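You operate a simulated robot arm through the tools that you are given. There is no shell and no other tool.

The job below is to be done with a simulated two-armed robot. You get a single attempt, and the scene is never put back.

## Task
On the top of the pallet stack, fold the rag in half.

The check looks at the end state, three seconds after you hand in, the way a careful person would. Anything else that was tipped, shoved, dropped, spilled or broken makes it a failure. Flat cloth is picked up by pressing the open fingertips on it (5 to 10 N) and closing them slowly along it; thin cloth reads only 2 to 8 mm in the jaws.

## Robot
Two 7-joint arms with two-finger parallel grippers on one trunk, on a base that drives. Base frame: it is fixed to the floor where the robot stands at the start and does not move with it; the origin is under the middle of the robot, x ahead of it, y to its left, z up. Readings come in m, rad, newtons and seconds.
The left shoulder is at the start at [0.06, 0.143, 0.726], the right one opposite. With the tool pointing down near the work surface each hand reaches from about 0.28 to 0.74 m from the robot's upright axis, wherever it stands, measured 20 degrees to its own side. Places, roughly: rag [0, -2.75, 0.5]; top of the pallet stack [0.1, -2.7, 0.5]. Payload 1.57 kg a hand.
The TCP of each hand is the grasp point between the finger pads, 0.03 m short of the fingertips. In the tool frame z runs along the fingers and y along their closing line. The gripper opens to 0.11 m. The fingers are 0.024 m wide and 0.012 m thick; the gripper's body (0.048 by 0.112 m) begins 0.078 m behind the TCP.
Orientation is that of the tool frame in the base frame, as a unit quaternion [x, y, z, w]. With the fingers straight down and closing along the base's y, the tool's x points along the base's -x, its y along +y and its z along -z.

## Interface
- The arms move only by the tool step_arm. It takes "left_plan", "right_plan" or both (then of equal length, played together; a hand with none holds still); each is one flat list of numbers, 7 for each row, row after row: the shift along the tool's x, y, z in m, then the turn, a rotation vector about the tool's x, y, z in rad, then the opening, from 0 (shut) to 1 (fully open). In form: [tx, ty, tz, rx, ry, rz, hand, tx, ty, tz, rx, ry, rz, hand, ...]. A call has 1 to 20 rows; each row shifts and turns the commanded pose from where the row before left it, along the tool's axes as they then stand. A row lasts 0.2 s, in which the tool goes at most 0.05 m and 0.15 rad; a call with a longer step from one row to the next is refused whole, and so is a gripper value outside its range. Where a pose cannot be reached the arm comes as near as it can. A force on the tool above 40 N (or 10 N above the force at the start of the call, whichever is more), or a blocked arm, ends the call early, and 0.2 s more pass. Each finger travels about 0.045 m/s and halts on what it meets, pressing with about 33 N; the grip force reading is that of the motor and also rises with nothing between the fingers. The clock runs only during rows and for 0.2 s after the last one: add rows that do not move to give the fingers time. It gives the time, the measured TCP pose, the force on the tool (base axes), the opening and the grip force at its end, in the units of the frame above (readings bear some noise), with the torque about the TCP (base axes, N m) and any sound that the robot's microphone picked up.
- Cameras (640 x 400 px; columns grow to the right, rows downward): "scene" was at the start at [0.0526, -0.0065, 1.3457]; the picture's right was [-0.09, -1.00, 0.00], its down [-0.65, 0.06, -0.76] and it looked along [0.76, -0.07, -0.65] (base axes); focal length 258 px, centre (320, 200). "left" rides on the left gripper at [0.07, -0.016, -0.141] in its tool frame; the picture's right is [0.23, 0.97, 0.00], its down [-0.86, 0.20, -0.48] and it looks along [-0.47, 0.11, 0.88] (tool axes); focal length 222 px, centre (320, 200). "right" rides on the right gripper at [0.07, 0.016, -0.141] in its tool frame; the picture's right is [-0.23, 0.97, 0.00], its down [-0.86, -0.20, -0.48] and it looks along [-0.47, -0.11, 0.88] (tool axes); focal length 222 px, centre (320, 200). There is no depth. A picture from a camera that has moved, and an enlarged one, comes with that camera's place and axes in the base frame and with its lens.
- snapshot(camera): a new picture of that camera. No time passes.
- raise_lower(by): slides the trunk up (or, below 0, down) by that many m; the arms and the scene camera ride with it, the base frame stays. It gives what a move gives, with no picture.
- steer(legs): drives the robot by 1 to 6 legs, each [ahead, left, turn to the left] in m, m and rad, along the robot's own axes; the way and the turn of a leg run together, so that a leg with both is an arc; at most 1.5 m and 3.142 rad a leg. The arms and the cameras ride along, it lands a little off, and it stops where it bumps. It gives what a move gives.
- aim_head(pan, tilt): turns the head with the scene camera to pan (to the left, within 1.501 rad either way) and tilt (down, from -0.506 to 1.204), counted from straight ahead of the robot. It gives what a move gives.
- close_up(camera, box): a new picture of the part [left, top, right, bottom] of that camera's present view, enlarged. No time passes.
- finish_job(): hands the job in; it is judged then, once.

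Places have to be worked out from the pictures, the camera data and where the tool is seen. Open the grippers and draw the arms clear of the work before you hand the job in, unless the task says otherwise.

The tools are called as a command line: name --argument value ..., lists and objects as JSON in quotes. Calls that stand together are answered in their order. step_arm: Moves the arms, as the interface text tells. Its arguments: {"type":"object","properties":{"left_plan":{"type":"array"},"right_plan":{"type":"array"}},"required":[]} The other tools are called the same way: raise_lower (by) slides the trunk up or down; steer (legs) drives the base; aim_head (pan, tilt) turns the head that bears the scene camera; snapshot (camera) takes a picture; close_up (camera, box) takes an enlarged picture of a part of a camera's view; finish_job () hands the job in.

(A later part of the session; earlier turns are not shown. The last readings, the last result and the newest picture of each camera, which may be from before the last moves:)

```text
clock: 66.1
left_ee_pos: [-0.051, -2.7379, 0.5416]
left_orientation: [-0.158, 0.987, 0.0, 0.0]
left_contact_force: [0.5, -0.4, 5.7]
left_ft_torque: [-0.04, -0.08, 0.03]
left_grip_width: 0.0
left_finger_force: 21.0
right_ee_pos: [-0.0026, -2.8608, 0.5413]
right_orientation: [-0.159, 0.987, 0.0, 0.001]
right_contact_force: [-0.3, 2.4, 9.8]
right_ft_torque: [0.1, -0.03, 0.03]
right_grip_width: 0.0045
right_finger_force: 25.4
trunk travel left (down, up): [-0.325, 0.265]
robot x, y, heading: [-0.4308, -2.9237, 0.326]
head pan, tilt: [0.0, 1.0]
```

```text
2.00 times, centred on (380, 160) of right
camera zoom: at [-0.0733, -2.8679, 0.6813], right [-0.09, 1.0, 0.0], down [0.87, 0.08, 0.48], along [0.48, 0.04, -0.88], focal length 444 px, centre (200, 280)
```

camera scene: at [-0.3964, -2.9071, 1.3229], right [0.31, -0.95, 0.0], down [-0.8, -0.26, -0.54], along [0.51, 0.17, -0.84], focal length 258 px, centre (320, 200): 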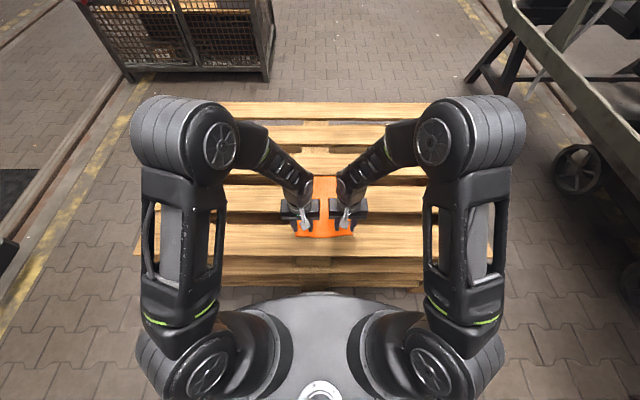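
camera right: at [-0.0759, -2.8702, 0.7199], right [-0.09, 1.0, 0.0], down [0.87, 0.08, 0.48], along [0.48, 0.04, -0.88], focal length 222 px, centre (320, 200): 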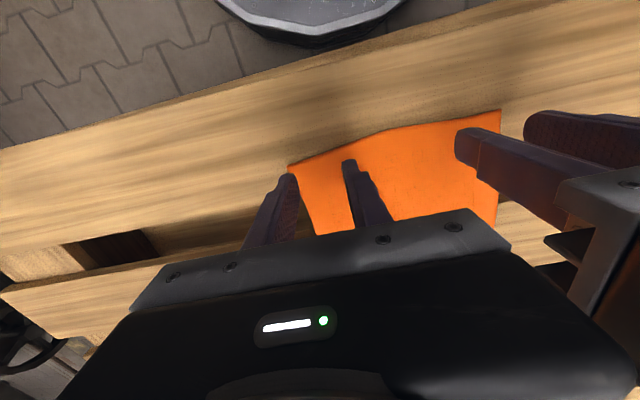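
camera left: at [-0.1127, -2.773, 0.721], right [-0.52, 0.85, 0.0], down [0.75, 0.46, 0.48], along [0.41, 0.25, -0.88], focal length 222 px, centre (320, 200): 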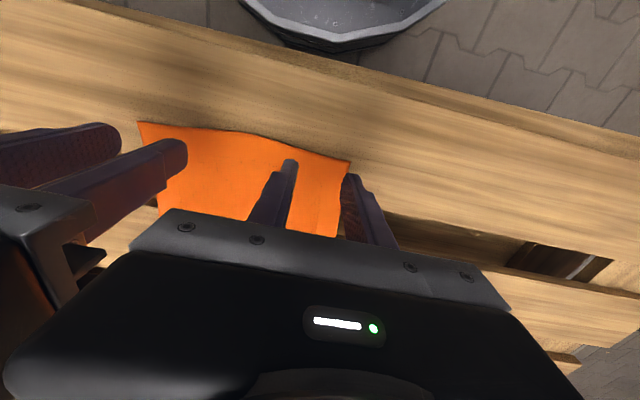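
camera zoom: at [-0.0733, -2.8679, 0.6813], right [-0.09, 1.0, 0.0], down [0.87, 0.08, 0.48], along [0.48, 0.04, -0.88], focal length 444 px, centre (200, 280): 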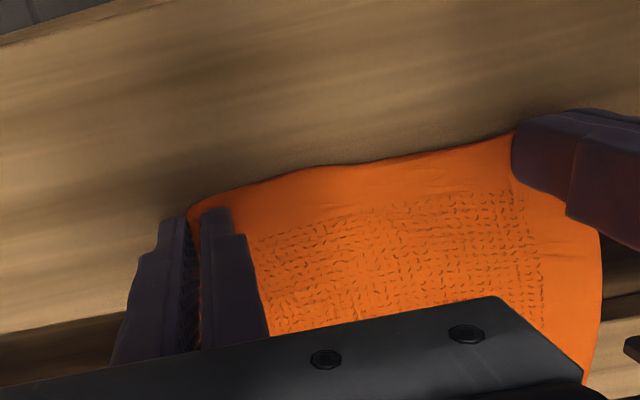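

Right hand reads 4.5 mm – it holds cloth; the left closed to 0 mm – it missed. I lift the left hand (still shut) a few cm to see how its corner lies, holding the right still.

step_arm --left_plan '[0, 0, -0.01, 0, 0, 0, 0, 0, 0, -0.02, 0, 0, 0, 0, 0, 0, -0.02, 0, 0, 0, 0]'

snapshot --camera "left"

close_up --camera "scene" --box '[260, 170, 380, 245]'

```text
clock: 66.9
left_ee_pos: [-0.0513, -2.7385, 0.5916]
left_orientation: [-0.159, 0.987, 0.0, 0.0]
left_contact_force: [-0.3, -0.8, -0.2]
left_ft_torque: [0.03, 0.0, 0.01]
left_grip_width: 0.0002
left_finger_force: 21.3
right_ee_pos: [-0.0023, -2.8606, 0.5399]
right_orientation: [-0.159, 0.987, -0.001, 0.0]
right_contact_force: [-1.6, 1.5, 13.5]
right_ft_torque: [0.04, -0.03, -0.01]
right_grip_width: 0.0045
right_finger_force: 24.5
trunk travel left (down, up): [-0.325, 0.265]
robot x, y, heading: [-0.4298, -2.9213, 0.318]
head pan, tilt: [0.0, 1.0]
```

```text
taken
camera left: at [-0.1118, -2.7752, 0.7311], right [-0.52, 0.85, 0.0], down [0.75, 0.46, 0.48], along [0.41, 0.25, -0.88], focal length 222 px, centre (320, 200)
```

left: 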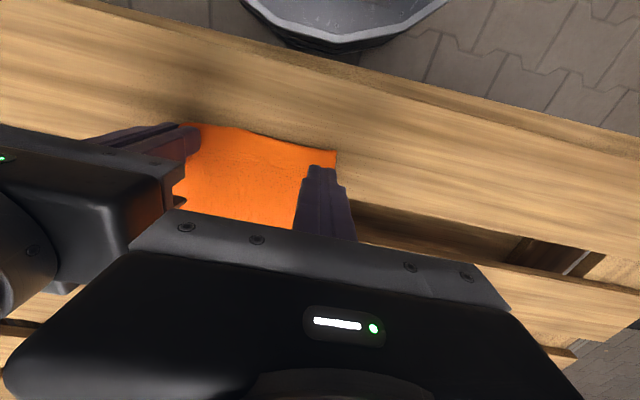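

```text
5.33 times, centred on (320, 208) of scene
camera zoom: at [-0.3973, -2.9071, 1.3229], right [0.31, -0.95, 0.0], down [-0.8, -0.26, -0.54], along [0.51, 0.17, -0.84], focal length 1373 px, centre (320, 160)
```

zoom: 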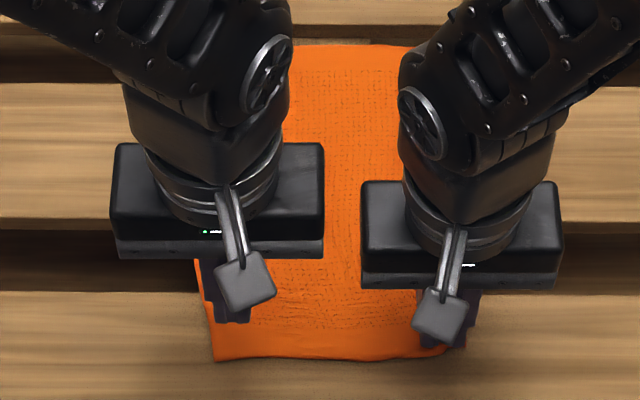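

The left corner was dragged inward 2 cm to about (0.370, 0.066) without being pinched. I'll press the shut left fingertips on it and drag it back outward, then re-grip; first descend close to contact.

step_arm --left_plan '[0, -0.001, -0.0, 0, 0, 0, 0, 0, -0.001, 0.02, 0, 0, 0, 0, 0, 0, 0.02, 0, 0, 0, 0, 0, 0, 0.0085, 0, 0, 0, 0, 0, 0, 0, 0, 0, 0, 0]'

```text
clock: 68.1
left_ee_pos: [-0.0508, -2.7403, 0.5421]
left_orientation: [-0.16, 0.987, 0.0, 0.0]
left_contact_force: [0.9, 0.3, 0.3]
left_ft_torque: [-0.02, 0.01, 0.0]
left_grip_width: 0.0
left_finger_force: 21.3
right_ee_pos: [-0.0028, -2.8611, 0.541]
right_orientation: [-0.159, 0.987, 0.001, 0.001]
right_contact_force: [-1.3, 0.9, 10.7]
right_ft_torque: [0.05, -0.02, -0.01]
right_grip_width: 0.0042
right_finger_force: 25.1
trunk travel left (down, up): [-0.325, 0.265]
robot x, y, heading: [-0.4324, -2.9186, 0.322]
head pan, tilt: [0.0, 1.0]
```

No contact yet at z=0.542. I press 2.5 mm further and drag outward (+l) by 22 mm.

step_arm --left_plan '[0, 0, 0.0015, 0, 0, 0, 0, 0, 0, 0.0013, 0, 0, 0, 0, 0, 0, 0, 0, 0, 0, 0, 0, 0.003, 0, 0, 0, 0, 0, 0, 0.004, 0, 0, 0, 0, 0, 0, 0.004, 0, 0, 0, 0, 0, 0, 0.004, 0, 0, 0, 0, 0, 0, 0.004, 0, 0, 0, 0, 0, 0, 0.003, 0, 0, 0, 0, 0]'

snapshot --camera "left"

close_up --camera "scene" --box '[260, 170, 380, 245]'

```text
clock: 70.1
left_ee_pos: [-0.0574, -2.7194, 0.5397]
left_orientation: [-0.159, 0.987, 0.0, 0.002]
left_contact_force: [6.2, -15.6, 19.8]
left_ft_torque: [-0.46, -0.31, -0.14]
left_grip_width: 0.0
left_finger_force: 21.2
right_ee_pos: [-0.0029, -2.8605, 0.5407]
right_orientation: [-0.16, 0.987, 0.001, 0.001]
right_contact_force: [-4.8, 10.1, 4.4]
right_ft_torque: [0.35, 0.13, 0.05]
right_grip_width: 0.0047
right_finger_force: 25.0
trunk travel left (down, up): [-0.325, 0.265]
robot x, y, heading: [-0.4306, -2.9234, 0.32]
head pan, tilt: [0.0, 1.0]
```

```text
taken
camera left: at [-0.118, -2.757, 0.6801], right [-0.52, 0.85, 0.0], down [0.75, 0.46, 0.48], along [0.41, 0.25, -0.88], focal length 222 px, centre (320, 200)
```

left: 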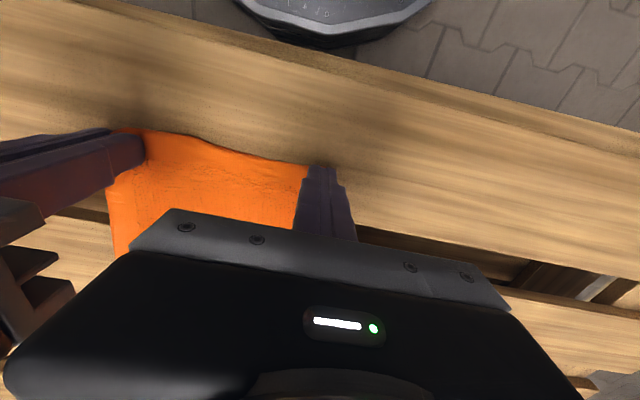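

```text
5.33 times, centred on (320, 208) of scene
camera zoom: at [-0.3978, -2.9081, 1.323], right [0.31, -0.95, 0.0], down [-0.8, -0.26, -0.54], along [0.51, 0.17, -0.84], focal length 1373 px, centre (320, 160)
```

zoom: 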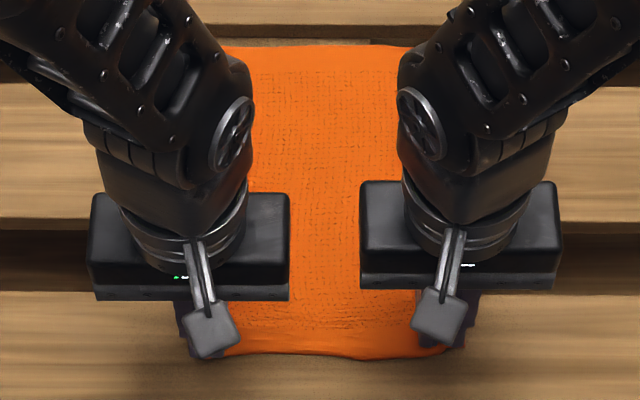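

The cloth is now taut between the left press and the right pinch (right feels ~11 N sideways), so the right grip is firm. I lift the left hand, opening to ~37 mm, and look at where the corner settled.

step_arm --left_plan '[0, -0.001, -0.005, 0, 0, 0, 0, 0, 0, -0.015, 0, 0, 0, 0, 0, 0, -0.02, 0, 0, 0, 0, 0, 0, 0, 0, 0, 0, 0.34, 0, 0, 0, 0, 0, 0, 0.34, 0, 0, 0, 0, 0, 0, 0.34]'

snapshot --camera "left"

close_up --camera "left" --box '[100, 80, 420, 280]'

```text
clock: 71.5
left_ee_pos: [-0.057, -2.7186, 0.5787]
left_orientation: [-0.159, 0.987, -0.001, 0.0]
left_contact_force: [0.0, 0.2, -0.2]
left_ft_torque: [0.05, 0.01, 0.04]
left_grip_width: 0.0372
left_finger_force: 0.1
right_ee_pos: [-0.0018, -2.8619, 0.5399]
right_orientation: [-0.159, 0.987, -0.001, 0.001]
right_contact_force: [1.1, 0.2, 12.3]
right_ft_torque: [0.06, -0.07, -0.02]
right_grip_width: 0.0043
right_finger_force: 24.8
trunk travel left (down, up): [-0.325, 0.265]
robot x, y, heading: [-0.4307, -2.9202, 0.32]
head pan, tilt: [0.0, 1.0]
```

```text
taken
camera left: at [-0.1181, -2.7564, 0.7199], right [-0.52, 0.85, 0.0], down [0.75, 0.46, 0.48], along [0.41, 0.25, -0.88], focal length 222 px, centre (320, 200)
```

left: 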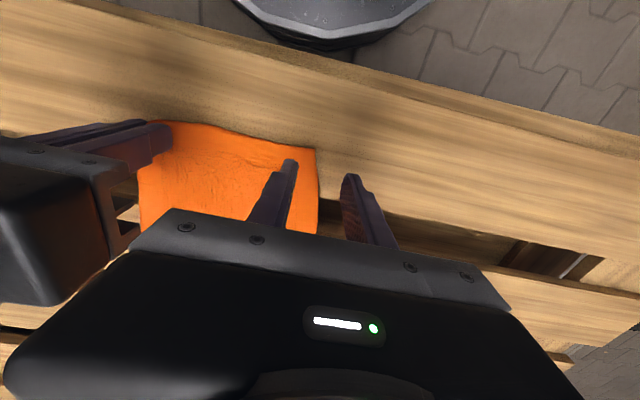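

```text
2.00 times, centred on (260, 180) of left
camera zoom: at [-0.1181, -2.7564, 0.7199], right [-0.52, 0.85, 0.0], down [0.75, 0.46, 0.48], along [0.41, 0.25, -0.88], focal length 444 px, centre (440, 240)
```

zoom: 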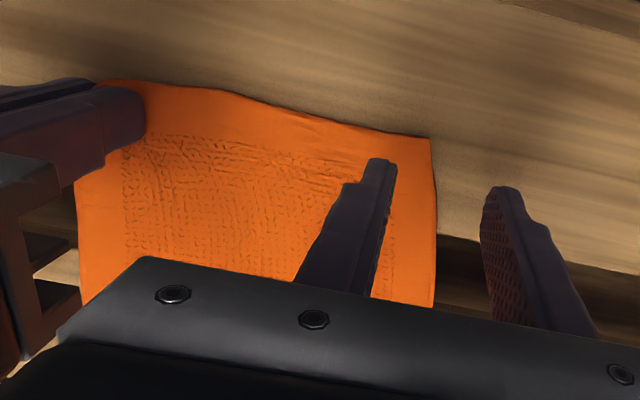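

The near edge is now straight between the right pinch (l≈-0.08) and the left corner (≈(0.371, 0.066)); the right gather took up the slack. I'll turn the left hand 90° so its fingers close along the f direction (across the edge), which suits the tight space better.

step_arm --left_plan '[-0.0075, -0.01, -0.01, 0, 0, 0, 0.26, -0.0075, -0.01, -0.01, 0, 0, 0, 0.26, 0, 0, 0, 0, 0, 0.1428, 0.26, 0, 0, 0, 0, 0, 0.1428, 0.26, 0, 0, 0, 0, 0, 0.1428, 0.26, 0, 0, 0, 0, 0, 0.1428, 0.26, 0, 0, 0, 0, 0, 0.1428, 0.26, 0, 0, 0, 0, 0, 0.1428, 0.26, 0, 0, 0, 0, 0, 0.1428, 0.26, 0, 0, 0, 0, 0, 0.1428, 0.26, 0, 0, 0, 0, 0, 0.1428, 0.26, 0, 0, 0, 0, 0, 0.1428, 0.26, 0, 0, 0, 0, 0, 0.1428, 0.26, 0, 0, 0, 0, 0, 0, 0.26]'

snapshot --camera "left"

snapshot --camera "scene"

```text
clock: 74.5
left_ee_pos: [-0.0368, -2.7338, 0.5993]
left_orientation: [0.585, 0.811, -0.001, 0.0]
left_contact_force: [-0.4, 0.1, -0.3]
left_ft_torque: [-0.01, -0.02, 0.02]
left_grip_width: 0.0284
left_finger_force: 0.0
right_ee_pos: [-0.0023, -2.8619, 0.5407]
right_orientation: [-0.159, 0.987, 0.001, 0.0]
right_contact_force: [1.9, -3.3, 12.9]
right_ft_torque: [-0.03, -0.09, 0.01]
right_grip_width: 0.0044
right_finger_force: 24.5
trunk travel left (down, up): [-0.325, 0.265]
robot x, y, heading: [-0.4302, -2.9209, 0.32]
head pan, tilt: [0.0, 1.0]
```

```text
taken
camera left: at [-0.0735, -2.6728, 0.7397], right [0.85, 0.52, 0.0], down [0.46, -0.75, 0.48], along [0.25, -0.41, -0.88], focal length 222 px, centre (320, 200)
```

left: 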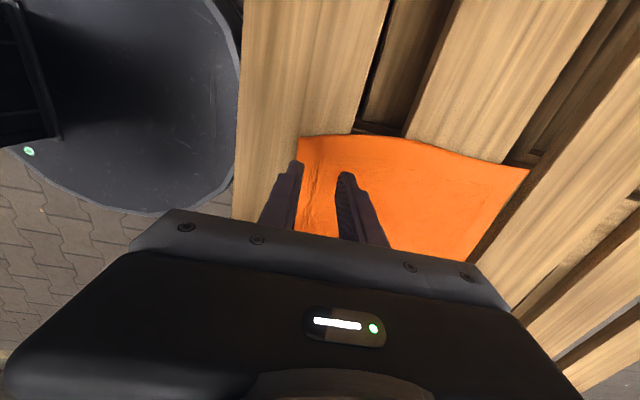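

```text
taken
camera scene: at [-0.3971, -2.9074, 1.3229], right [0.31, -0.95, 0.0], down [-0.8, -0.26, -0.54], along [0.51, 0.17, -0.84], focal length 258 px, centre (320, 200)
```

scene: 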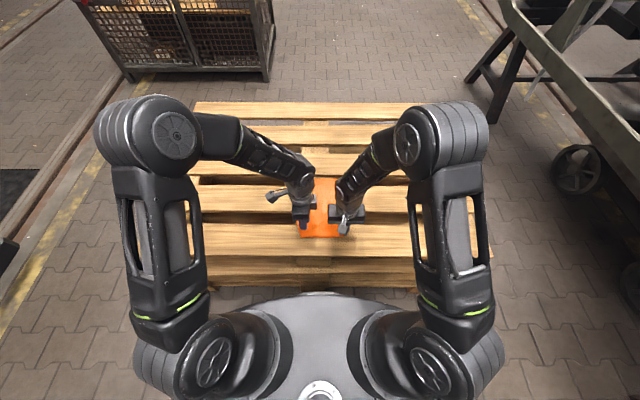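

The left hand is turned: its near finger sits right at the near edge, its inner finger still over the first board. I descend to just above contact.

step_arm --left_plan '[0, 0, 0.02, 0, 0, 0, 0.26, 0, 0, 0.02, 0, 0, 0, 0.26, 0, 0, 0.0165, 0, 0, 0, 0.26, 0, 0, 0.0015, 0, 0, 0, 0.26, 0, 0, 0, 0, 0, 0, 0.26]'

close_up --camera "left" --box '[200, 80, 520, 280]'

```text
clock: 75.7
left_ee_pos: [-0.0361, -2.734, 0.5409]
left_orientation: [0.585, 0.811, 0.0, 0.001]
left_contact_force: [-1.7, 0.9, 3.8]
left_ft_torque: [0.04, 0.0, 0.04]
left_grip_width: 0.0282
left_finger_force: 0.1
right_ee_pos: [-0.0021, -2.8626, 0.5407]
right_orientation: [-0.158, 0.987, 0.001, 0.002]
right_contact_force: [3.0, -1.6, 10.2]
right_ft_torque: [0.0, -0.08, 0.01]
right_grip_width: 0.0043
right_finger_force: 24.8
trunk travel left (down, up): [-0.325, 0.265]
robot x, y, heading: [-0.4343, -2.9194, 0.318]
head pan, tilt: [0.0, 1.0]
```

```text
2.00 times, centred on (360, 180) of left
camera zoom: at [-0.0731, -2.6728, 0.6815], right [0.85, 0.52, 0.0], down [0.46, -0.75, 0.48], along [0.25, -0.41, -0.88], focal length 444 px, centre (240, 240)
```

zoom: 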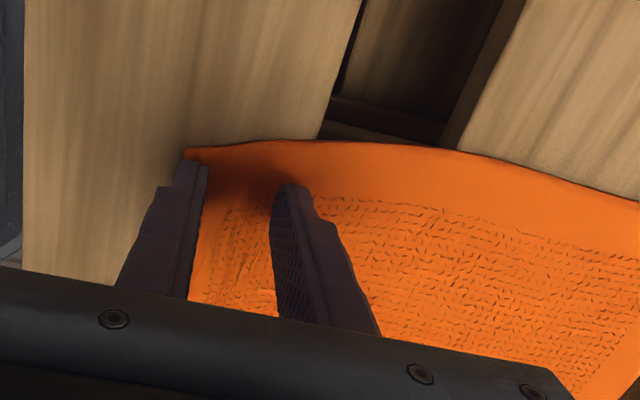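

Light contact of 3.8 N. I press about 0.8 mm more and re-read before closing.

step_arm --left_plan '[0, 0, 0.0008, 0, 0, 0, 0.26, 0, 0, 0, 0, 0, 0, 0.26, 0, 0, 0, 0, 0, 0, 0.26]'

```text
clock: 76.5
left_ee_pos: [-0.0355, -2.7339, 0.542]
left_orientation: [0.586, 0.81, 0.001, 0.0]
left_contact_force: [-0.1, 0.7, 8.7]
left_ft_torque: [0.02, -0.01, 0.04]
left_grip_width: 0.0287
left_finger_force: 0.0
right_ee_pos: [-0.003, -2.8609, 0.5405]
right_orientation: [-0.159, 0.987, 0.0, 0.001]
right_contact_force: [1.8, -1.4, 8.3]
right_ft_torque: [0.0, -0.09, -0.03]
right_grip_width: 0.0045
right_finger_force: 24.7
trunk travel left (down, up): [-0.325, 0.265]
robot x, y, heading: [-0.4322, -2.9178, 0.319]
head pan, tilt: [0.0, 1.0]
```

Force is 8.7 N, well inside the 5–10 N band. I now close the left fingers slowly across the edge.

step_arm --left_plan '[0, 0, 0, 0, 0, 0, 0.247, 0, 0, 0, 0, 0, 0, 0.234, 0, 0, 0, 0, 0, 0, 0.221, 0, 0, 0, 0, 0, 0, 0.208, 0, 0, 0, 0, 0, 0, 0.195, 0, 0, 0, 0, 0, 0, 0.182, 0, 0, 0, 0, 0, 0, 0.169, 0, 0, 0, 0, 0, 0, 0.156, 0, 0, 0, 0, 0, 0, 0.143, 0, 0, 0, 0, 0, 0, 0.13]'

close_up --camera "left" --box '[200, 80, 520, 280]'

```text
clock: 78.7
left_ee_pos: [-0.0364, -2.7334, 0.5398]
left_orientation: [0.586, 0.811, 0.001, 0.0]
left_contact_force: [0.2, -1.0, 9.2]
left_ft_torque: [0.01, -0.02, 0.01]
left_grip_width: 0.0147
left_finger_force: 0.1
right_ee_pos: [-0.0043, -2.8621, 0.5418]
right_orientation: [-0.16, 0.987, -0.001, 0.001]
right_contact_force: [1.3, -1.9, 8.0]
right_ft_torque: [0.01, -0.06, -0.02]
right_grip_width: 0.0043
right_finger_force: 24.7
trunk travel left (down, up): [-0.325, 0.265]
robot x, y, heading: [-0.4318, -2.9221, 0.317]
head pan, tilt: [0.0, 1.0]
```

```text
2.00 times, centred on (360, 180) of left
camera zoom: at [-0.0735, -2.6729, 0.6811], right [0.85, 0.52, 0.0], down [0.46, -0.75, 0.48], along [0.25, -0.41, -0.88], focal length 444 px, centre (240, 240)
```

zoom: 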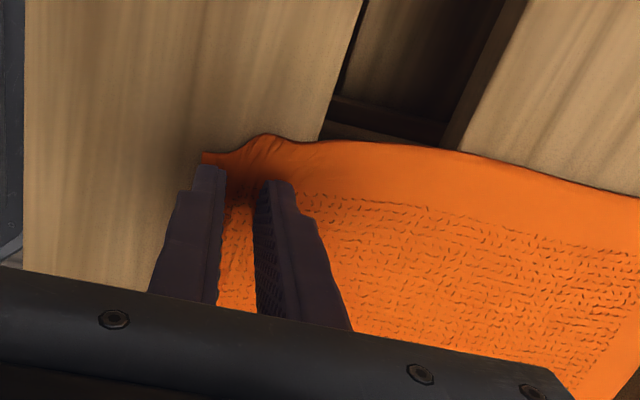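

A ridge is visibly rising between the left fingers. I finish closing.

step_arm --left_plan '[0, 0, 0, 0, 0, 0, 0.117, 0, 0, 0, 0, 0, 0, 0.104, 0, 0, 0, 0, 0, 0, 0.091, 0, 0, 0, 0, 0, 0, 0.078, 0, 0, 0, 0, 0, 0, 0.065, 0, 0, 0, 0, 0, 0, 0.052, 0, 0, 0, 0, 0, 0, 0.039, 0, 0, 0, 0, 0, 0, 0.026, 0, 0, 0, 0, 0, 0, 0.013, 0, 0, 0, 0, 0, 0, 0, 0, 0, 0, 0, 0, 0, 0, 0, 0, 0, 0, 0, 0, 0]'

close_up --camera "left" --box '[200, 80, 520, 280]'

```text
clock: 81.3
left_ee_pos: [-0.0361, -2.7333, 0.5405]
left_orientation: [0.585, 0.811, 0.001, 0.001]
left_contact_force: [1.8, 0.0, 11.3]
left_ft_torque: [0.09, -0.05, -0.01]
left_grip_width: 0.0002
left_finger_force: 21.1
right_ee_pos: [-0.0041, -2.8622, 0.5397]
right_orientation: [-0.158, 0.987, 0.001, 0.001]
right_contact_force: [0.8, -0.6, 8.3]
right_ft_torque: [0.03, -0.06, 0.02]
right_grip_width: 0.0046
right_finger_force: 25.2
trunk travel left (down, up): [-0.325, 0.265]
robot x, y, heading: [-0.4332, -2.9187, 0.317]
head pan, tilt: [0.0, 1.0]
```

```text
2.00 times, centred on (360, 180) of left
camera zoom: at [-0.0733, -2.6728, 0.6812], right [0.85, 0.52, 0.0], down [0.46, -0.75, 0.48], along [0.25, -0.41, -0.88], focal length 444 px, centre (240, 240)
```

zoom: 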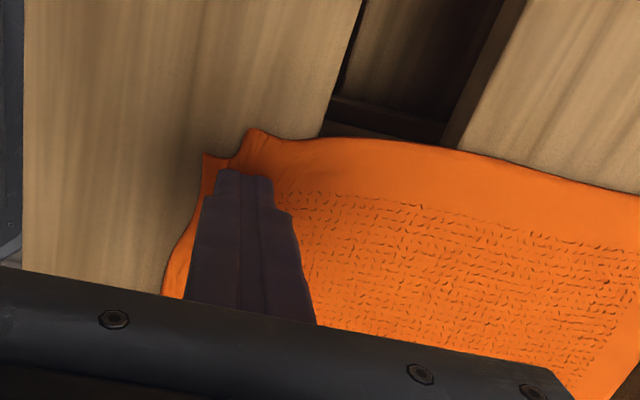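

The left closed to 0 mm again: with the rag only 4.5 cm onto this board there is too little room for a wide gather. I'll drag the whole rag ~4 cm toward me (right by its pinch, left by pressing), so the near strip lies fully on the first board and the far half right on the second board; then re-grip with wider openings.

step_arm --left_plan '[0, 0, 0.0003, 0, 0, 0, 0, 0, -0.004, 0, 0, 0, 0, 0, 0, -0.004, 0, 0, 0, 0, 0, 0, -0.004, 0, 0, 0, 0, 0, 0, -0.004, 0, 0, 0, 0, 0, 0, -0.004, 0, 0, 0, 0, 0]' --right_plan '[0, 0, -0.001, 0, 0, 0, 0, 0.004, 0, 0, 0, 0, 0, 0, 0.004, 0, 0, 0, 0, 0, 0, 0.004, 0, 0, 0, 0, 0, 0, 0.004, 0, 0, 0, 0, 0, 0, 0.004, 0, 0, 0, 0, 0, 0]'

close_up --camera "scene" --box '[250, 150, 390, 250]'

snapshot --camera "left"

```text
clock: 82.7
left_ee_pos: [-0.0556, -2.7396, 0.5402]
left_orientation: [0.585, 0.811, 0.0, 0.001]
left_contact_force: [4.9, 0.8, 18.3]
left_ft_torque: [0.06, -0.16, -0.05]
left_grip_width: 0.0001
left_finger_force: 21.5
right_ee_pos: [-0.0207, -2.8681, 0.5408]
right_orientation: [-0.159, 0.987, 0.0, 0.002]
right_contact_force: [0.5, 0.8, 1.2]
right_ft_torque: [0.05, -0.02, 0.02]
right_grip_width: 0.0046
right_finger_force: 24.7
trunk travel left (down, up): [-0.325, 0.265]
robot x, y, heading: [-0.4321, -2.9173, 0.319]
head pan, tilt: [0.0, 1.0]
```

```text
4.00 times, centred on (320, 200) of scene
camera zoom: at [-0.3972, -2.9075, 1.3229], right [0.31, -0.95, 0.0], down [-0.8, -0.26, -0.54], along [0.51, 0.17, -0.84], focal length 1030 px, centre (320, 200)
```

zoom: 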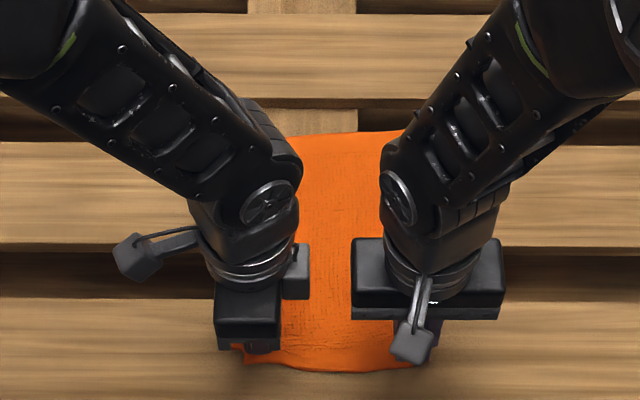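

```text
taken
camera left: at [-0.0923, -2.6794, 0.6809], right [0.85, 0.52, 0.0], down [0.46, -0.75, 0.48], along [0.25, -0.41, -0.88], focal length 222 px, centre (320, 200)
```

left: 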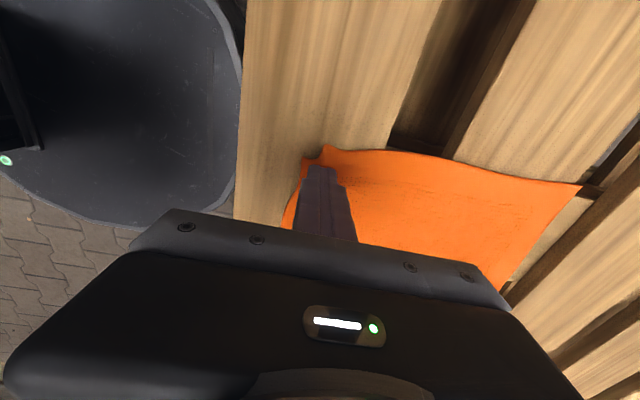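

The rag follows both hands (far edge now about f≈0.60, near edge ≈0.35). I drag another 16 mm.

step_arm --left_plan '[0, -0.004, 0, 0, 0, 0, 0, 0, -0.004, 0, 0, 0, 0, 0, 0, -0.004, 0, 0, 0, 0, 0, 0, -0.004, 0, 0, 0, 0, 0]' --right_plan '[0.004, 0, 0, 0, 0, 0, 0, 0.004, 0, 0, 0, 0, 0, 0, 0.004, 0, 0, 0, 0, 0, 0, 0.004, 0, 0, 0, 0, 0, 0]'

close_up --camera "scene" --box '[250, 150, 390, 250]'

```text
clock: 83.7
left_ee_pos: [-0.0697, -2.7458, 0.5393]
left_orientation: [0.586, 0.81, 0.001, 0.001]
left_contact_force: [6.3, 1.9, 24.9]
left_ft_torque: [0.12, -0.22, -0.07]
left_grip_width: 0.0001
left_finger_force: 21.4
right_ee_pos: [-0.0355, -2.8728, 0.5426]
right_orientation: [-0.158, 0.987, 0.001, 0.001]
right_contact_force: [0.1, 0.7, 1.7]
right_ft_torque: [0.03, -0.02, 0.03]
right_grip_width: 0.0043
right_finger_force: 25.0
trunk travel left (down, up): [-0.325, 0.265]
robot x, y, heading: [-0.4313, -2.9233, 0.32]
head pan, tilt: [0.0, 1.0]
```

```text
4.00 times, centred on (320, 200) of scene
camera zoom: at [-0.3974, -2.9076, 1.323], right [0.31, -0.95, 0.0], down [-0.8, -0.26, -0.54], along [0.51, 0.17, -0.84], focal length 1030 px, centre (320, 200)
```

zoom: 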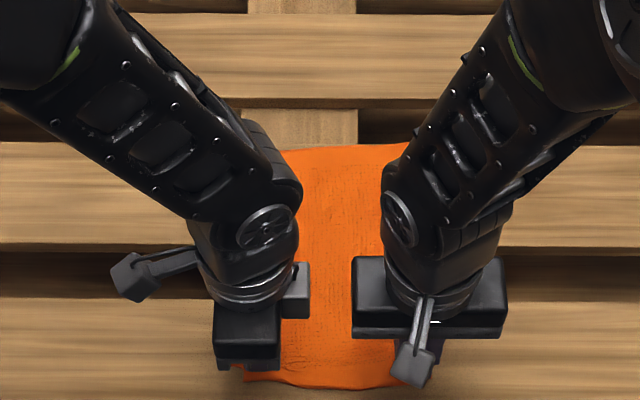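

Far edge is now on the second board (f≈0.58) and the near edge at f≈0.334, well on the first board. I release the right slowly, lift both hands, and look at the rag's state.

step_arm --left_plan '[0, 0, -0.005, 0, 0, 0, 0, 0, 0, -0.01, 0, 0, 0, 0, 0, 0, -0.02, 0, 0, 0, 0, 0, 0, -0.02, 0, 0, 0, 0, 0.02, 0, -0.02, 0, 0, 0, 0, 0.03, 0, -0.02, 0, 0, 0, 0, 0.03, 0, -0.01, 0, 0, 0, 0, 0.03, 0, 0, 0, 0, 0, 0, 0.03, 0, 0, 0, 0, 0, 0]' --right_plan '[0, 0, 0, 0, 0, 0, 0.06, 0, 0, 0, 0, 0, 0, 0.12, 0, 0, 0, 0, 0, 0, 0.2, 0, 0, 0, 0, 0, 0, 0.28, 0, 0, -0.01, 0, 0, 0, 0.36, 0, 0, -0.02, 0, 0, 0, 0.4, 0, -0.03, -0.03, 0, 0, 0, 0.4, 0, -0.04, -0.02, 0, 0, 0, 0.4, 0, -0.04, 0, 0, 0, 0, 0.4]'

close_up --camera "scene" --box '[240, 150, 400, 250]'

snapshot --camera "left"

snapshot --camera "right"

```text
clock: 85.7
left_ee_pos: [-0.1138, -2.6118, 0.6443]
left_orientation: [0.585, 0.811, 0.0, 0.0]
left_contact_force: [0.3, 0.2, 0.7]
left_ft_torque: [0.02, 0.01, 0.01]
left_grip_width: 0.0
left_finger_force: 20.7
right_ee_pos: [-0.0004, -2.9776, 0.6206]
right_orientation: [-0.159, 0.987, 0.0, -0.001]
right_contact_force: [1.4, 0.5, 0.6]
right_ft_torque: [-0.03, -0.01, 0.01]
right_grip_width: 0.044
right_finger_force: 0.1
trunk travel left (down, up): [-0.325, 0.265]
robot x, y, heading: [-0.4319, -2.9193, 0.321]
head pan, tilt: [0.0, 1.0]
```

```text
4.00 times, centred on (320, 200) of scene
camera zoom: at [-0.3966, -2.9072, 1.3229], right [0.31, -0.95, 0.0], down [-0.8, -0.26, -0.54], along [0.51, 0.17, -0.84], focal length 1030 px, centre (320, 200)
```

zoom: 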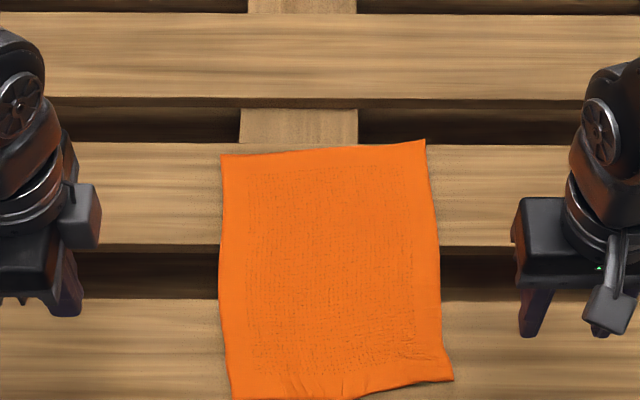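

```text
taken
camera left: at [-0.1512, -2.5506, 0.7852], right [0.85, 0.52, 0.0], down [0.46, -0.75, 0.48], along [0.25, -0.41, -0.88], focal length 222 px, centre (320, 200)
```

left: 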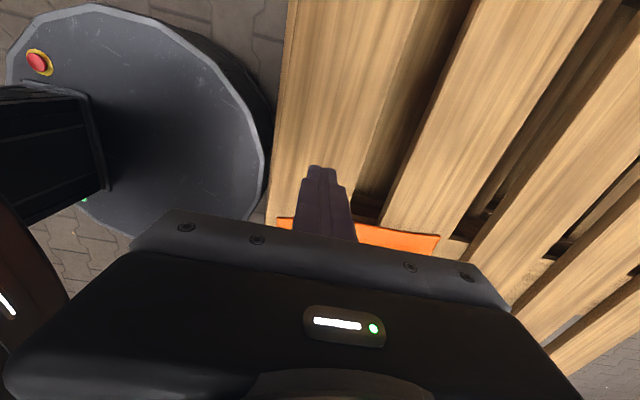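

```text
taken
camera right: at [-0.0719, -2.984, 0.7621], right [-0.09, 1.0, 0.0], down [0.87, 0.08, 0.48], along [0.48, 0.04, -0.88], focal length 222 px, centre (320, 200)
```

right: 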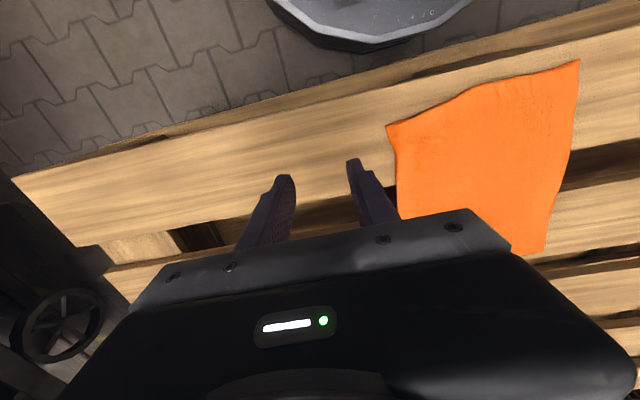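

The rag sprang back flat after release – good to know – and is now nearer. I take a close-up including its near edge to measure it.

close_up --camera "scene" --box '[240, 165, 400, 265]'

```text
4.00 times, centred on (320, 215) of scene
camera zoom: at [-0.3966, -2.9072, 1.3229], right [0.31, -0.95, 0.0], down [-0.8, -0.26, -0.54], along [0.51, 0.17, -0.84], focal length 1030 px, centre (320, 140)
```

zoom: 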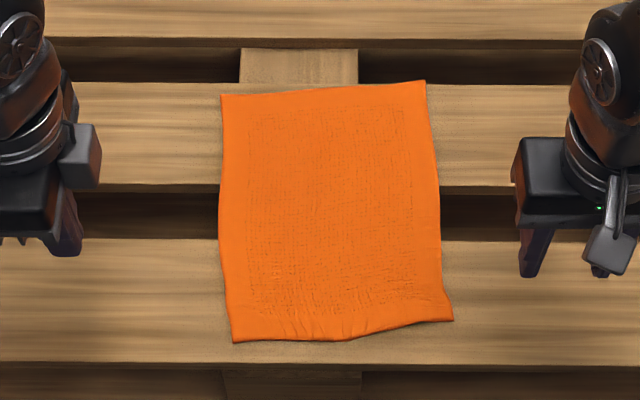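

In a frame turned 0.09 rad with the rag, it is square: near edge f'≈0.327, far edge ≈0.578, sides l'≈+0.043 and -0.143…-0.156. I'll grip the right near corner first (fingers closing along the edge again, 34 mm opening), and meanwhile turn the left hand back to match the rag.

step_arm --left_plan '[0, 0, 0, 0, 0, -0.1384, 0.3, 0, 0, 0, 0, 0, -0.1384, 0.3, 0, 0, 0, 0, 0, -0.1384, 0.3, 0, 0, 0, 0, 0, -0.1384, 0.3, 0, 0, 0, 0, 0, -0.1384, 0.3, 0, 0, 0, 0, 0, -0.1384, 0.3, 0, 0, 0, 0, 0, -0.1384, 0.3, 0, 0, 0, 0, 0, -0.1384, 0.3, 0, 0, 0, 0, 0, -0.1384, 0.3, 0, 0, 0, 0, 0, -0.1384, 0.3, 0, 0, 0, 0, 0, -0.1384, 0.3, 0, 0, 0, 0, 0, -0.1384, 0.3]' --right_plan '[0.00238, 0.0203, 0.0131, 0, 0, 0, 0.31, 0.00238, 0.0203, 0.0131, 0, 0, 0, 0.31, 0.00238, 0.0203, 0.0131, 0, 0, 0, 0.31, 0.00238, 0.0203, 0.0131, 0, 0, 0, 0.31, 0.00238, 0.0203, 0.0131, 0, 0, 0, 0.31, 0, 0, 0, 0, 0, -0.09, 0.31, 0, 0, 0, 0, 0, 0, 0.31, 0, 0, 0, 0, 0, 0, 0.31, 0, 0, 0, 0, 0, 0, 0.31, 0, 0, 0, 0, 0, 0, 0.31, 0, 0, 0, 0, 0, 0, 0.31, 0, 0, 0, 0, 0, 0, 0.31]'

close_up --camera "right" --box '[220, 60, 540, 260]'

snapshot --camera "scene"

```text
clock: 88.3
left_ee_pos: [-0.1142, -2.6119, 0.6449]
left_orientation: [-0.206, 0.979, 0.001, -0.001]
left_contact_force: [0.8, 0.1, -0.7]
left_ft_torque: [0.03, -0.02, 0.04]
left_grip_width: 0.0327
left_finger_force: 0.0
right_ee_pos: [-0.0442, -2.8829, 0.555]
right_orientation: [-0.204, 0.979, 0.001, -0.001]
right_contact_force: [0.0, -0.1, 0.1]
right_ft_torque: [0.02, 0.04, 0.01]
right_grip_width: 0.0338
right_finger_force: 0.0
trunk travel left (down, up): [-0.325, 0.265]
robot x, y, heading: [-0.4308, -2.9199, 0.318]
head pan, tilt: [0.0, 1.0]
```

```text
2.00 times, centred on (380, 160) of right
camera zoom: at [-0.1144, -2.8976, 0.6961], right [-0.18, 0.98, 0.0], down [0.86, 0.16, 0.48], along [0.47, 0.09, -0.88], focal length 444 px, centre (200, 280)
```

zoom: 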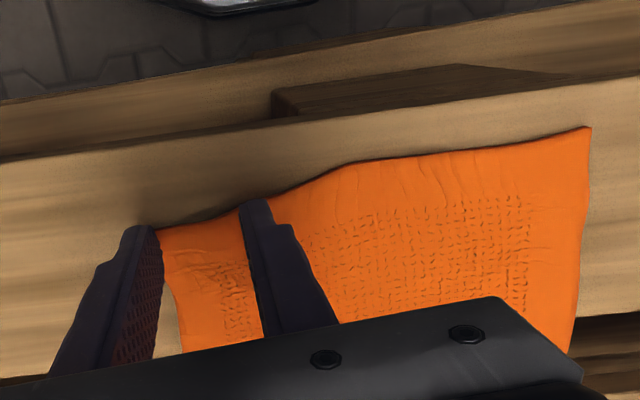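

```text
taken
camera scene: at [-0.3966, -2.9071, 1.3229], right [0.31, -0.95, 0.0], down [-0.8, -0.26, -0.54], along [0.51, 0.17, -0.84], focal length 258 px, centre (320, 200)
```

scene: 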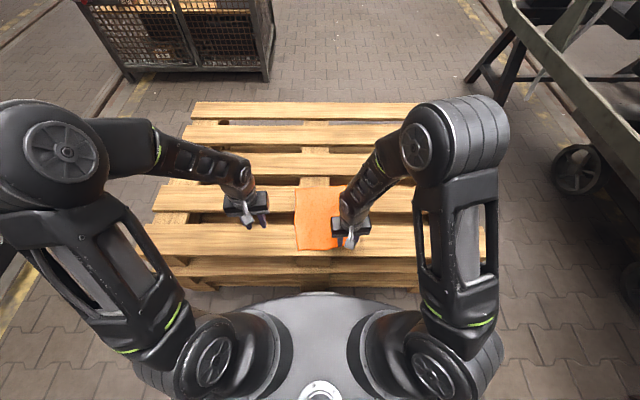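

The right fingers straddle the right near corner as intended (edge overlap ~1.6 cm). I shift 2 mm inward and descend to touch with about 8–10 N.

step_arm --right_plan '[0, 0.002, 0.007, 0, 0, 0, 0.31, 0, 0, 0.005, 0, 0, 0, 0.31, 0, 0, 0.0015, 0, 0, 0, 0.31, 0, 0, 0.001, 0, 0, 0, 0.31, 0, 0, 0, 0, 0, 0, 0.31, 0, 0, 0, 0, 0, 0, 0.31]'

```text
clock: 89.7
left_ee_pos: [-0.1147, -2.6117, 0.6444]
left_orientation: [-0.204, 0.979, 0.0, 0.0]
left_contact_force: [0.2, 0.3, 0.0]
left_ft_torque: [0.04, 0.0, -0.01]
left_grip_width: 0.0333
left_finger_force: 0.0
right_ee_pos: [-0.0456, -2.8838, 0.5405]
right_orientation: [-0.203, 0.979, 0.0, -0.001]
right_contact_force: [1.1, -0.5, 1.7]
right_ft_torque: [0.01, 0.01, -0.02]
right_grip_width: 0.0338
right_finger_force: 0.0
trunk travel left (down, up): [-0.325, 0.265]
robot x, y, heading: [-0.4306, -2.9229, 0.317]
head pan, tilt: [0.0, 1.0]
```

Only 1.7 N so far, so I press another 1 mm and re-read.

step_arm --right_plan '[0, 0, 0.001, 0, 0, 0, 0.31, 0, 0, 0, 0, 0, 0, 0.31, 0, 0, 0, 0, 0, 0, 0.31]'

```text
clock: 90.5
left_ee_pos: [-0.1144, -2.6125, 0.644]
left_orientation: [-0.203, 0.979, 0.0, 0.0]
left_contact_force: [-0.1, -0.4, 0.0]
left_ft_torque: [0.01, -0.03, -0.01]
left_grip_width: 0.0331
left_finger_force: 0.1
right_ee_pos: [-0.0462, -2.8831, 0.5397]
right_orientation: [-0.204, 0.979, 0.0, 0.0]
right_contact_force: [0.2, -2.1, 5.7]
right_ft_torque: [0.02, -0.04, 0.0]
right_grip_width: 0.0336
right_finger_force: 0.0
trunk travel left (down, up): [-0.325, 0.265]
robot x, y, heading: [-0.4353, -2.9189, 0.317]
head pan, tilt: [0.0, 1.0]
```

5.7 N now; I press 0.7 mm more and close the right fingers slowly all the way.

step_arm --right_plan '[0, 0, 0.0007, 0, 0, 0, 0.31, 0, 0, 0, 0, 0, 0, 0.293, 0, 0, 0, 0, 0, 0, 0.276, 0, 0, 0, 0, 0, 0, 0.259, 0, 0, 0, 0, 0, 0, 0.242, 0, 0, 0, 0, 0, 0, 0.225, 0, 0, 0, 0, 0, 0, 0.208, 0, 0, 0, 0, 0, 0, 0.191, 0, 0, 0, 0, 0, 0, 0.174, 0, 0, 0, 0, 0, 0, 0.157, 0, 0, 0, 0, 0, 0, 0.14, 0, 0, 0, 0, 0, 0, 0.123, 0, 0, 0, 0, 0, 0, 0.106, 0, 0, 0, 0, 0, 0, 0.089, 0, 0, 0, 0, 0, 0, 0.072, 0, 0, 0, 0, 0, 0, 0.055, 0, 0, 0, 0, 0, 0, 0.038, 0, 0, 0, 0, 0, 0, 0.02, 0, 0, 0, 0, 0, 0, 0, 0, 0, 0, 0, 0, 0, 0]'

close_up --camera "right" --box '[220, 60, 540, 260]'

close_up --camera "scene" --box '[240, 165, 400, 265]'

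```text
clock: 94.7
left_ee_pos: [-0.1143, -2.6123, 0.6456]
left_orientation: [-0.203, 0.979, 0.0, -0.001]
left_contact_force: [-0.1, -0.5, 1.0]
left_ft_torque: [0.0, -0.01, -0.03]
left_grip_width: 0.0331
left_finger_force: 0.0
right_ee_pos: [-0.0466, -2.8833, 0.5401]
right_orientation: [-0.203, 0.979, 0.0, 0.001]
right_contact_force: [-0.3, 2.0, 14.5]
right_ft_torque: [0.14, -0.08, 0.03]
right_grip_width: 0.0037
right_finger_force: 23.8
trunk travel left (down, up): [-0.325, 0.265]
robot x, y, heading: [-0.4316, -2.9213, 0.319]
head pan, tilt: [0.0, 1.0]
```

```text
2.00 times, centred on (380, 160) of right
camera zoom: at [-0.1158, -2.8954, 0.6805], right [-0.18, 0.98, 0.0], down [0.86, 0.16, 0.48], along [0.47, 0.09, -0.88], focal length 444 px, centre (200, 280)
```

zoom: 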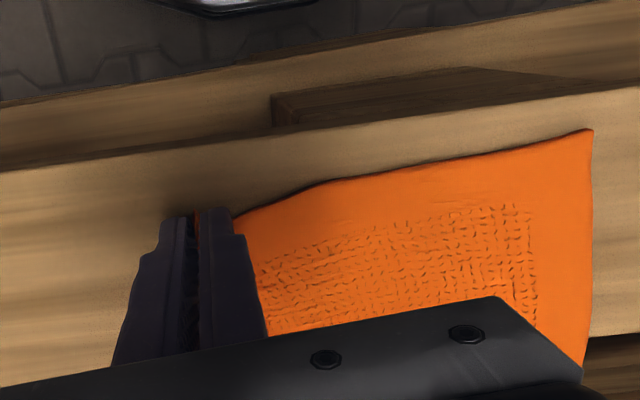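

```text
4.00 times, centred on (320, 215) of scene
camera zoom: at [-0.3974, -2.9071, 1.3229], right [0.31, -0.95, 0.0], down [-0.8, -0.26, -0.54], along [0.51, 0.17, -0.84], focal length 1030 px, centre (320, 140)
```

zoom: 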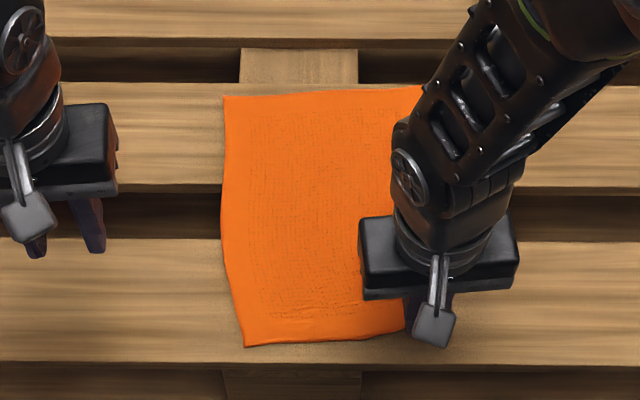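

Right reads 3.7 mm – gripped again. The left near corner now lies at rag-frame (0.322, 0.033), leaving room for the left gripper body with ~1.6 cm gap. I bring the left hand (34 mm opening) over that corner.

step_arm --left_plan '[0.00843, -0.0246, 0.015, 0, 0, 0, 0.31, 0.00843, -0.0246, 0.015, 0, 0, 0, 0.31, 0.00843, -0.0246, 0.015, 0, 0, 0, 0.31, 0.00843, -0.0246, 0.015, 0, 0, 0, 0.31, 0.00843, -0.0246, 0.015, 0, 0, 0, 0.31, 0.00843, -0.0246, 0.015, 0, 0, 0, 0.31, 0, 0, 0, 0, 0, 0, 0.31]'

close_up --camera "left" --box '[140, 60, 460, 260]'

snapshot --camera "left"

```text
clock: 96.3
left_ee_pos: [-0.1023, -2.7677, 0.5552]
left_orientation: [-0.203, 0.979, 0.001, 0.001]
left_contact_force: [1.0, 0.2, -0.1]
left_ft_torque: [-0.03, -0.01, -0.01]
left_grip_width: 0.0341
left_finger_force: 0.1
right_ee_pos: [-0.0456, -2.882, 0.5399]
right_orientation: [-0.203, 0.979, 0.001, 0.001]
right_contact_force: [-0.3, 2.3, 14.1]
right_ft_torque: [0.16, -0.07, 0.04]
right_grip_width: 0.0036
right_finger_force: 24.6
trunk travel left (down, up): [-0.325, 0.265]
robot x, y, heading: [-0.4315, -2.9192, 0.319]
head pan, tilt: [0.0, 1.0]
```

```text
2.00 times, centred on (300, 160) of left
camera zoom: at [-0.1594, -2.8107, 0.6954], right [-0.6, 0.8, 0.0], down [0.7, 0.52, 0.48], along [0.38, 0.29, -0.88], focal length 444 px, centre (360, 280)
```

zoom: 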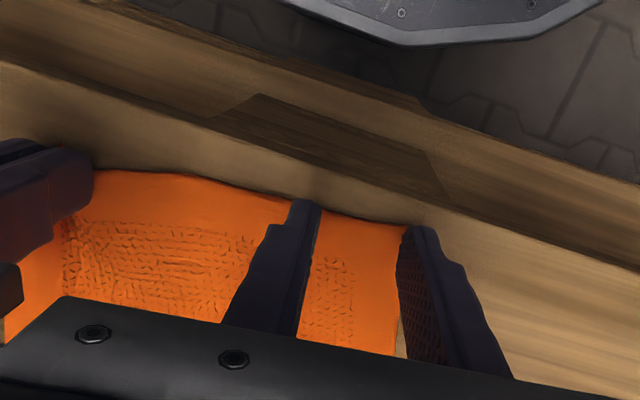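

```text
taken
camera left: at [-0.1594, -2.8107, 0.6954], right [-0.6, 0.8, 0.0], down [0.7, 0.52, 0.48], along [0.38, 0.29, -0.88], focal length 222 px, centre (320, 200)
```

left: 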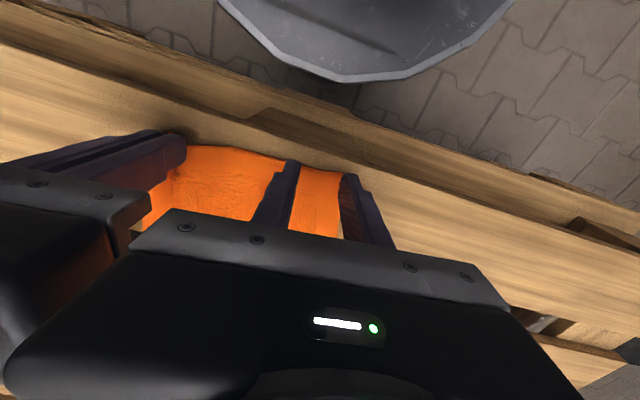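

Placement looks right with the corner under the outer finger. I shift 2 mm inward and descend to contact.

step_arm --left_plan '[0, -0.002, 0.007, 0, 0, 0, 0.31, 0, 0, 0.005, 0, 0, 0, 0.31, 0, 0, 0.0015, 0, 0, 0, 0.31, 0, 0, 0.001, 0, 0, 0, 0.31, 0, 0, 0, 0, 0, 0, 0.31, 0, 0, 0, 0, 0, 0, 0.31]'

```text
clock: 97.7
left_ee_pos: [-0.1012, -2.771, 0.5397]
left_orientation: [-0.203, 0.979, 0.0, 0.001]
left_contact_force: [-1.7, 0.3, 8.2]
left_ft_torque: [-0.06, -0.04, 0.01]
left_grip_width: 0.0338
left_finger_force: 0.1
right_ee_pos: [-0.0462, -2.8815, 0.5397]
right_orientation: [-0.203, 0.979, 0.0, 0.001]
right_contact_force: [0.3, 2.7, 11.2]
right_ft_torque: [0.11, -0.1, 0.06]
right_grip_width: 0.0037
right_finger_force: 24.5
trunk travel left (down, up): [-0.325, 0.265]
robot x, y, heading: [-0.4334, -2.9183, 0.319]
head pan, tilt: [0.0, 1.0]
```

8.2 N – good. I close slowly while easing the hand 6 mm inward so the inner finger doesn't fight the taut edge.

step_arm --left_plan '[0, 0, 0.0003, 0, 0, 0, 0.31, 0, -0.0004, 0, 0, 0, 0, 0.293, 0, -0.0004, 0, 0, 0, 0, 0.276, 0, -0.0004, 0, 0, 0, 0, 0.259, 0, -0.0004, 0, 0, 0, 0, 0.242, 0, -0.0004, 0, 0, 0, 0, 0.225, 0, -0.0004, 0, 0, 0, 0, 0.208, 0, -0.0004, 0, 0, 0, 0, 0.191, 0, -0.0004, 0, 0, 0, 0, 0.174, 0, -0.0004, 0, 0, 0, 0, 0.157, 0, -0.0004, 0, 0, 0, 0, 0.14, 0, -0.0004, 0, 0, 0, 0, 0.123, 0, -0.0004, 0, 0, 0, 0, 0.106, 0, -0.0004, 0, 0, 0, 0, 0.089, 0, -0.0004, 0, 0, 0, 0, 0.072, 0, -0.0004, 0, 0, 0, 0, 0.055, 0, 0, 0, 0, 0, 0, 0.038, 0, 0, 0, 0, 0, 0, 0.02, 0, 0, 0, 0, 0, 0, 0, 0, 0, 0, 0, 0, 0, 0]'

close_up --camera "left" --box '[140, 60, 460, 260]'

close_up --camera "scene" --box '[240, 165, 400, 265]'

```text
clock: 101.9
left_ee_pos: [-0.0981, -2.7738, 0.5399]
left_orientation: [-0.203, 0.979, 0.0, 0.0]
left_contact_force: [-0.1, 0.1, 8.6]
left_ft_torque: [0.05, -0.09, 0.04]
left_grip_width: 0.0002
left_finger_force: 21.2
right_ee_pos: [-0.0474, -2.8824, 0.5403]
right_orientation: [-0.203, 0.979, 0.0, 0.001]
right_contact_force: [1.7, 3.0, 13.2]
right_ft_torque: [0.15, -0.08, 0.02]
right_grip_width: 0.0038
right_finger_force: 24.4
trunk travel left (down, up): [-0.325, 0.265]
robot x, y, heading: [-0.4298, -2.923, 0.321]
head pan, tilt: [0.0, 1.0]
```

```text
2.00 times, centred on (300, 160) of left
camera zoom: at [-0.1562, -2.8177, 0.6807], right [-0.6, 0.8, 0.0], down [0.7, 0.52, 0.48], along [0.38, 0.29, -0.88], focal length 444 px, centre (360, 280)
```

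zoom: 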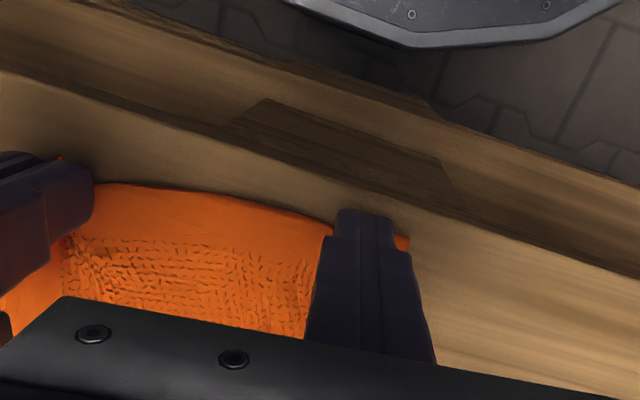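

```text
4.00 times, centred on (320, 215) of scene
camera zoom: at [-0.3976, -2.9072, 1.323], right [0.31, -0.95, 0.0], down [-0.8, -0.26, -0.54], along [0.51, 0.17, -0.84], focal length 1030 px, centre (320, 140)
```

zoom: 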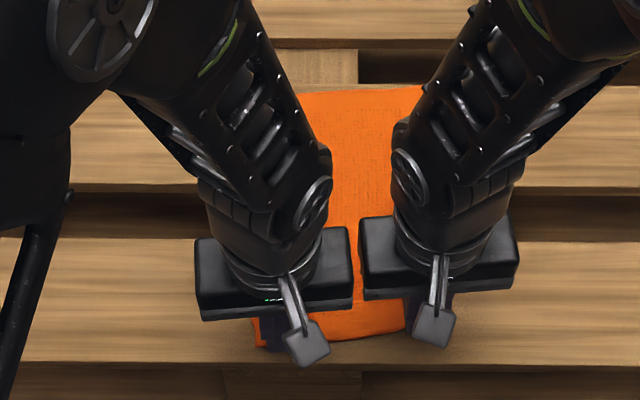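

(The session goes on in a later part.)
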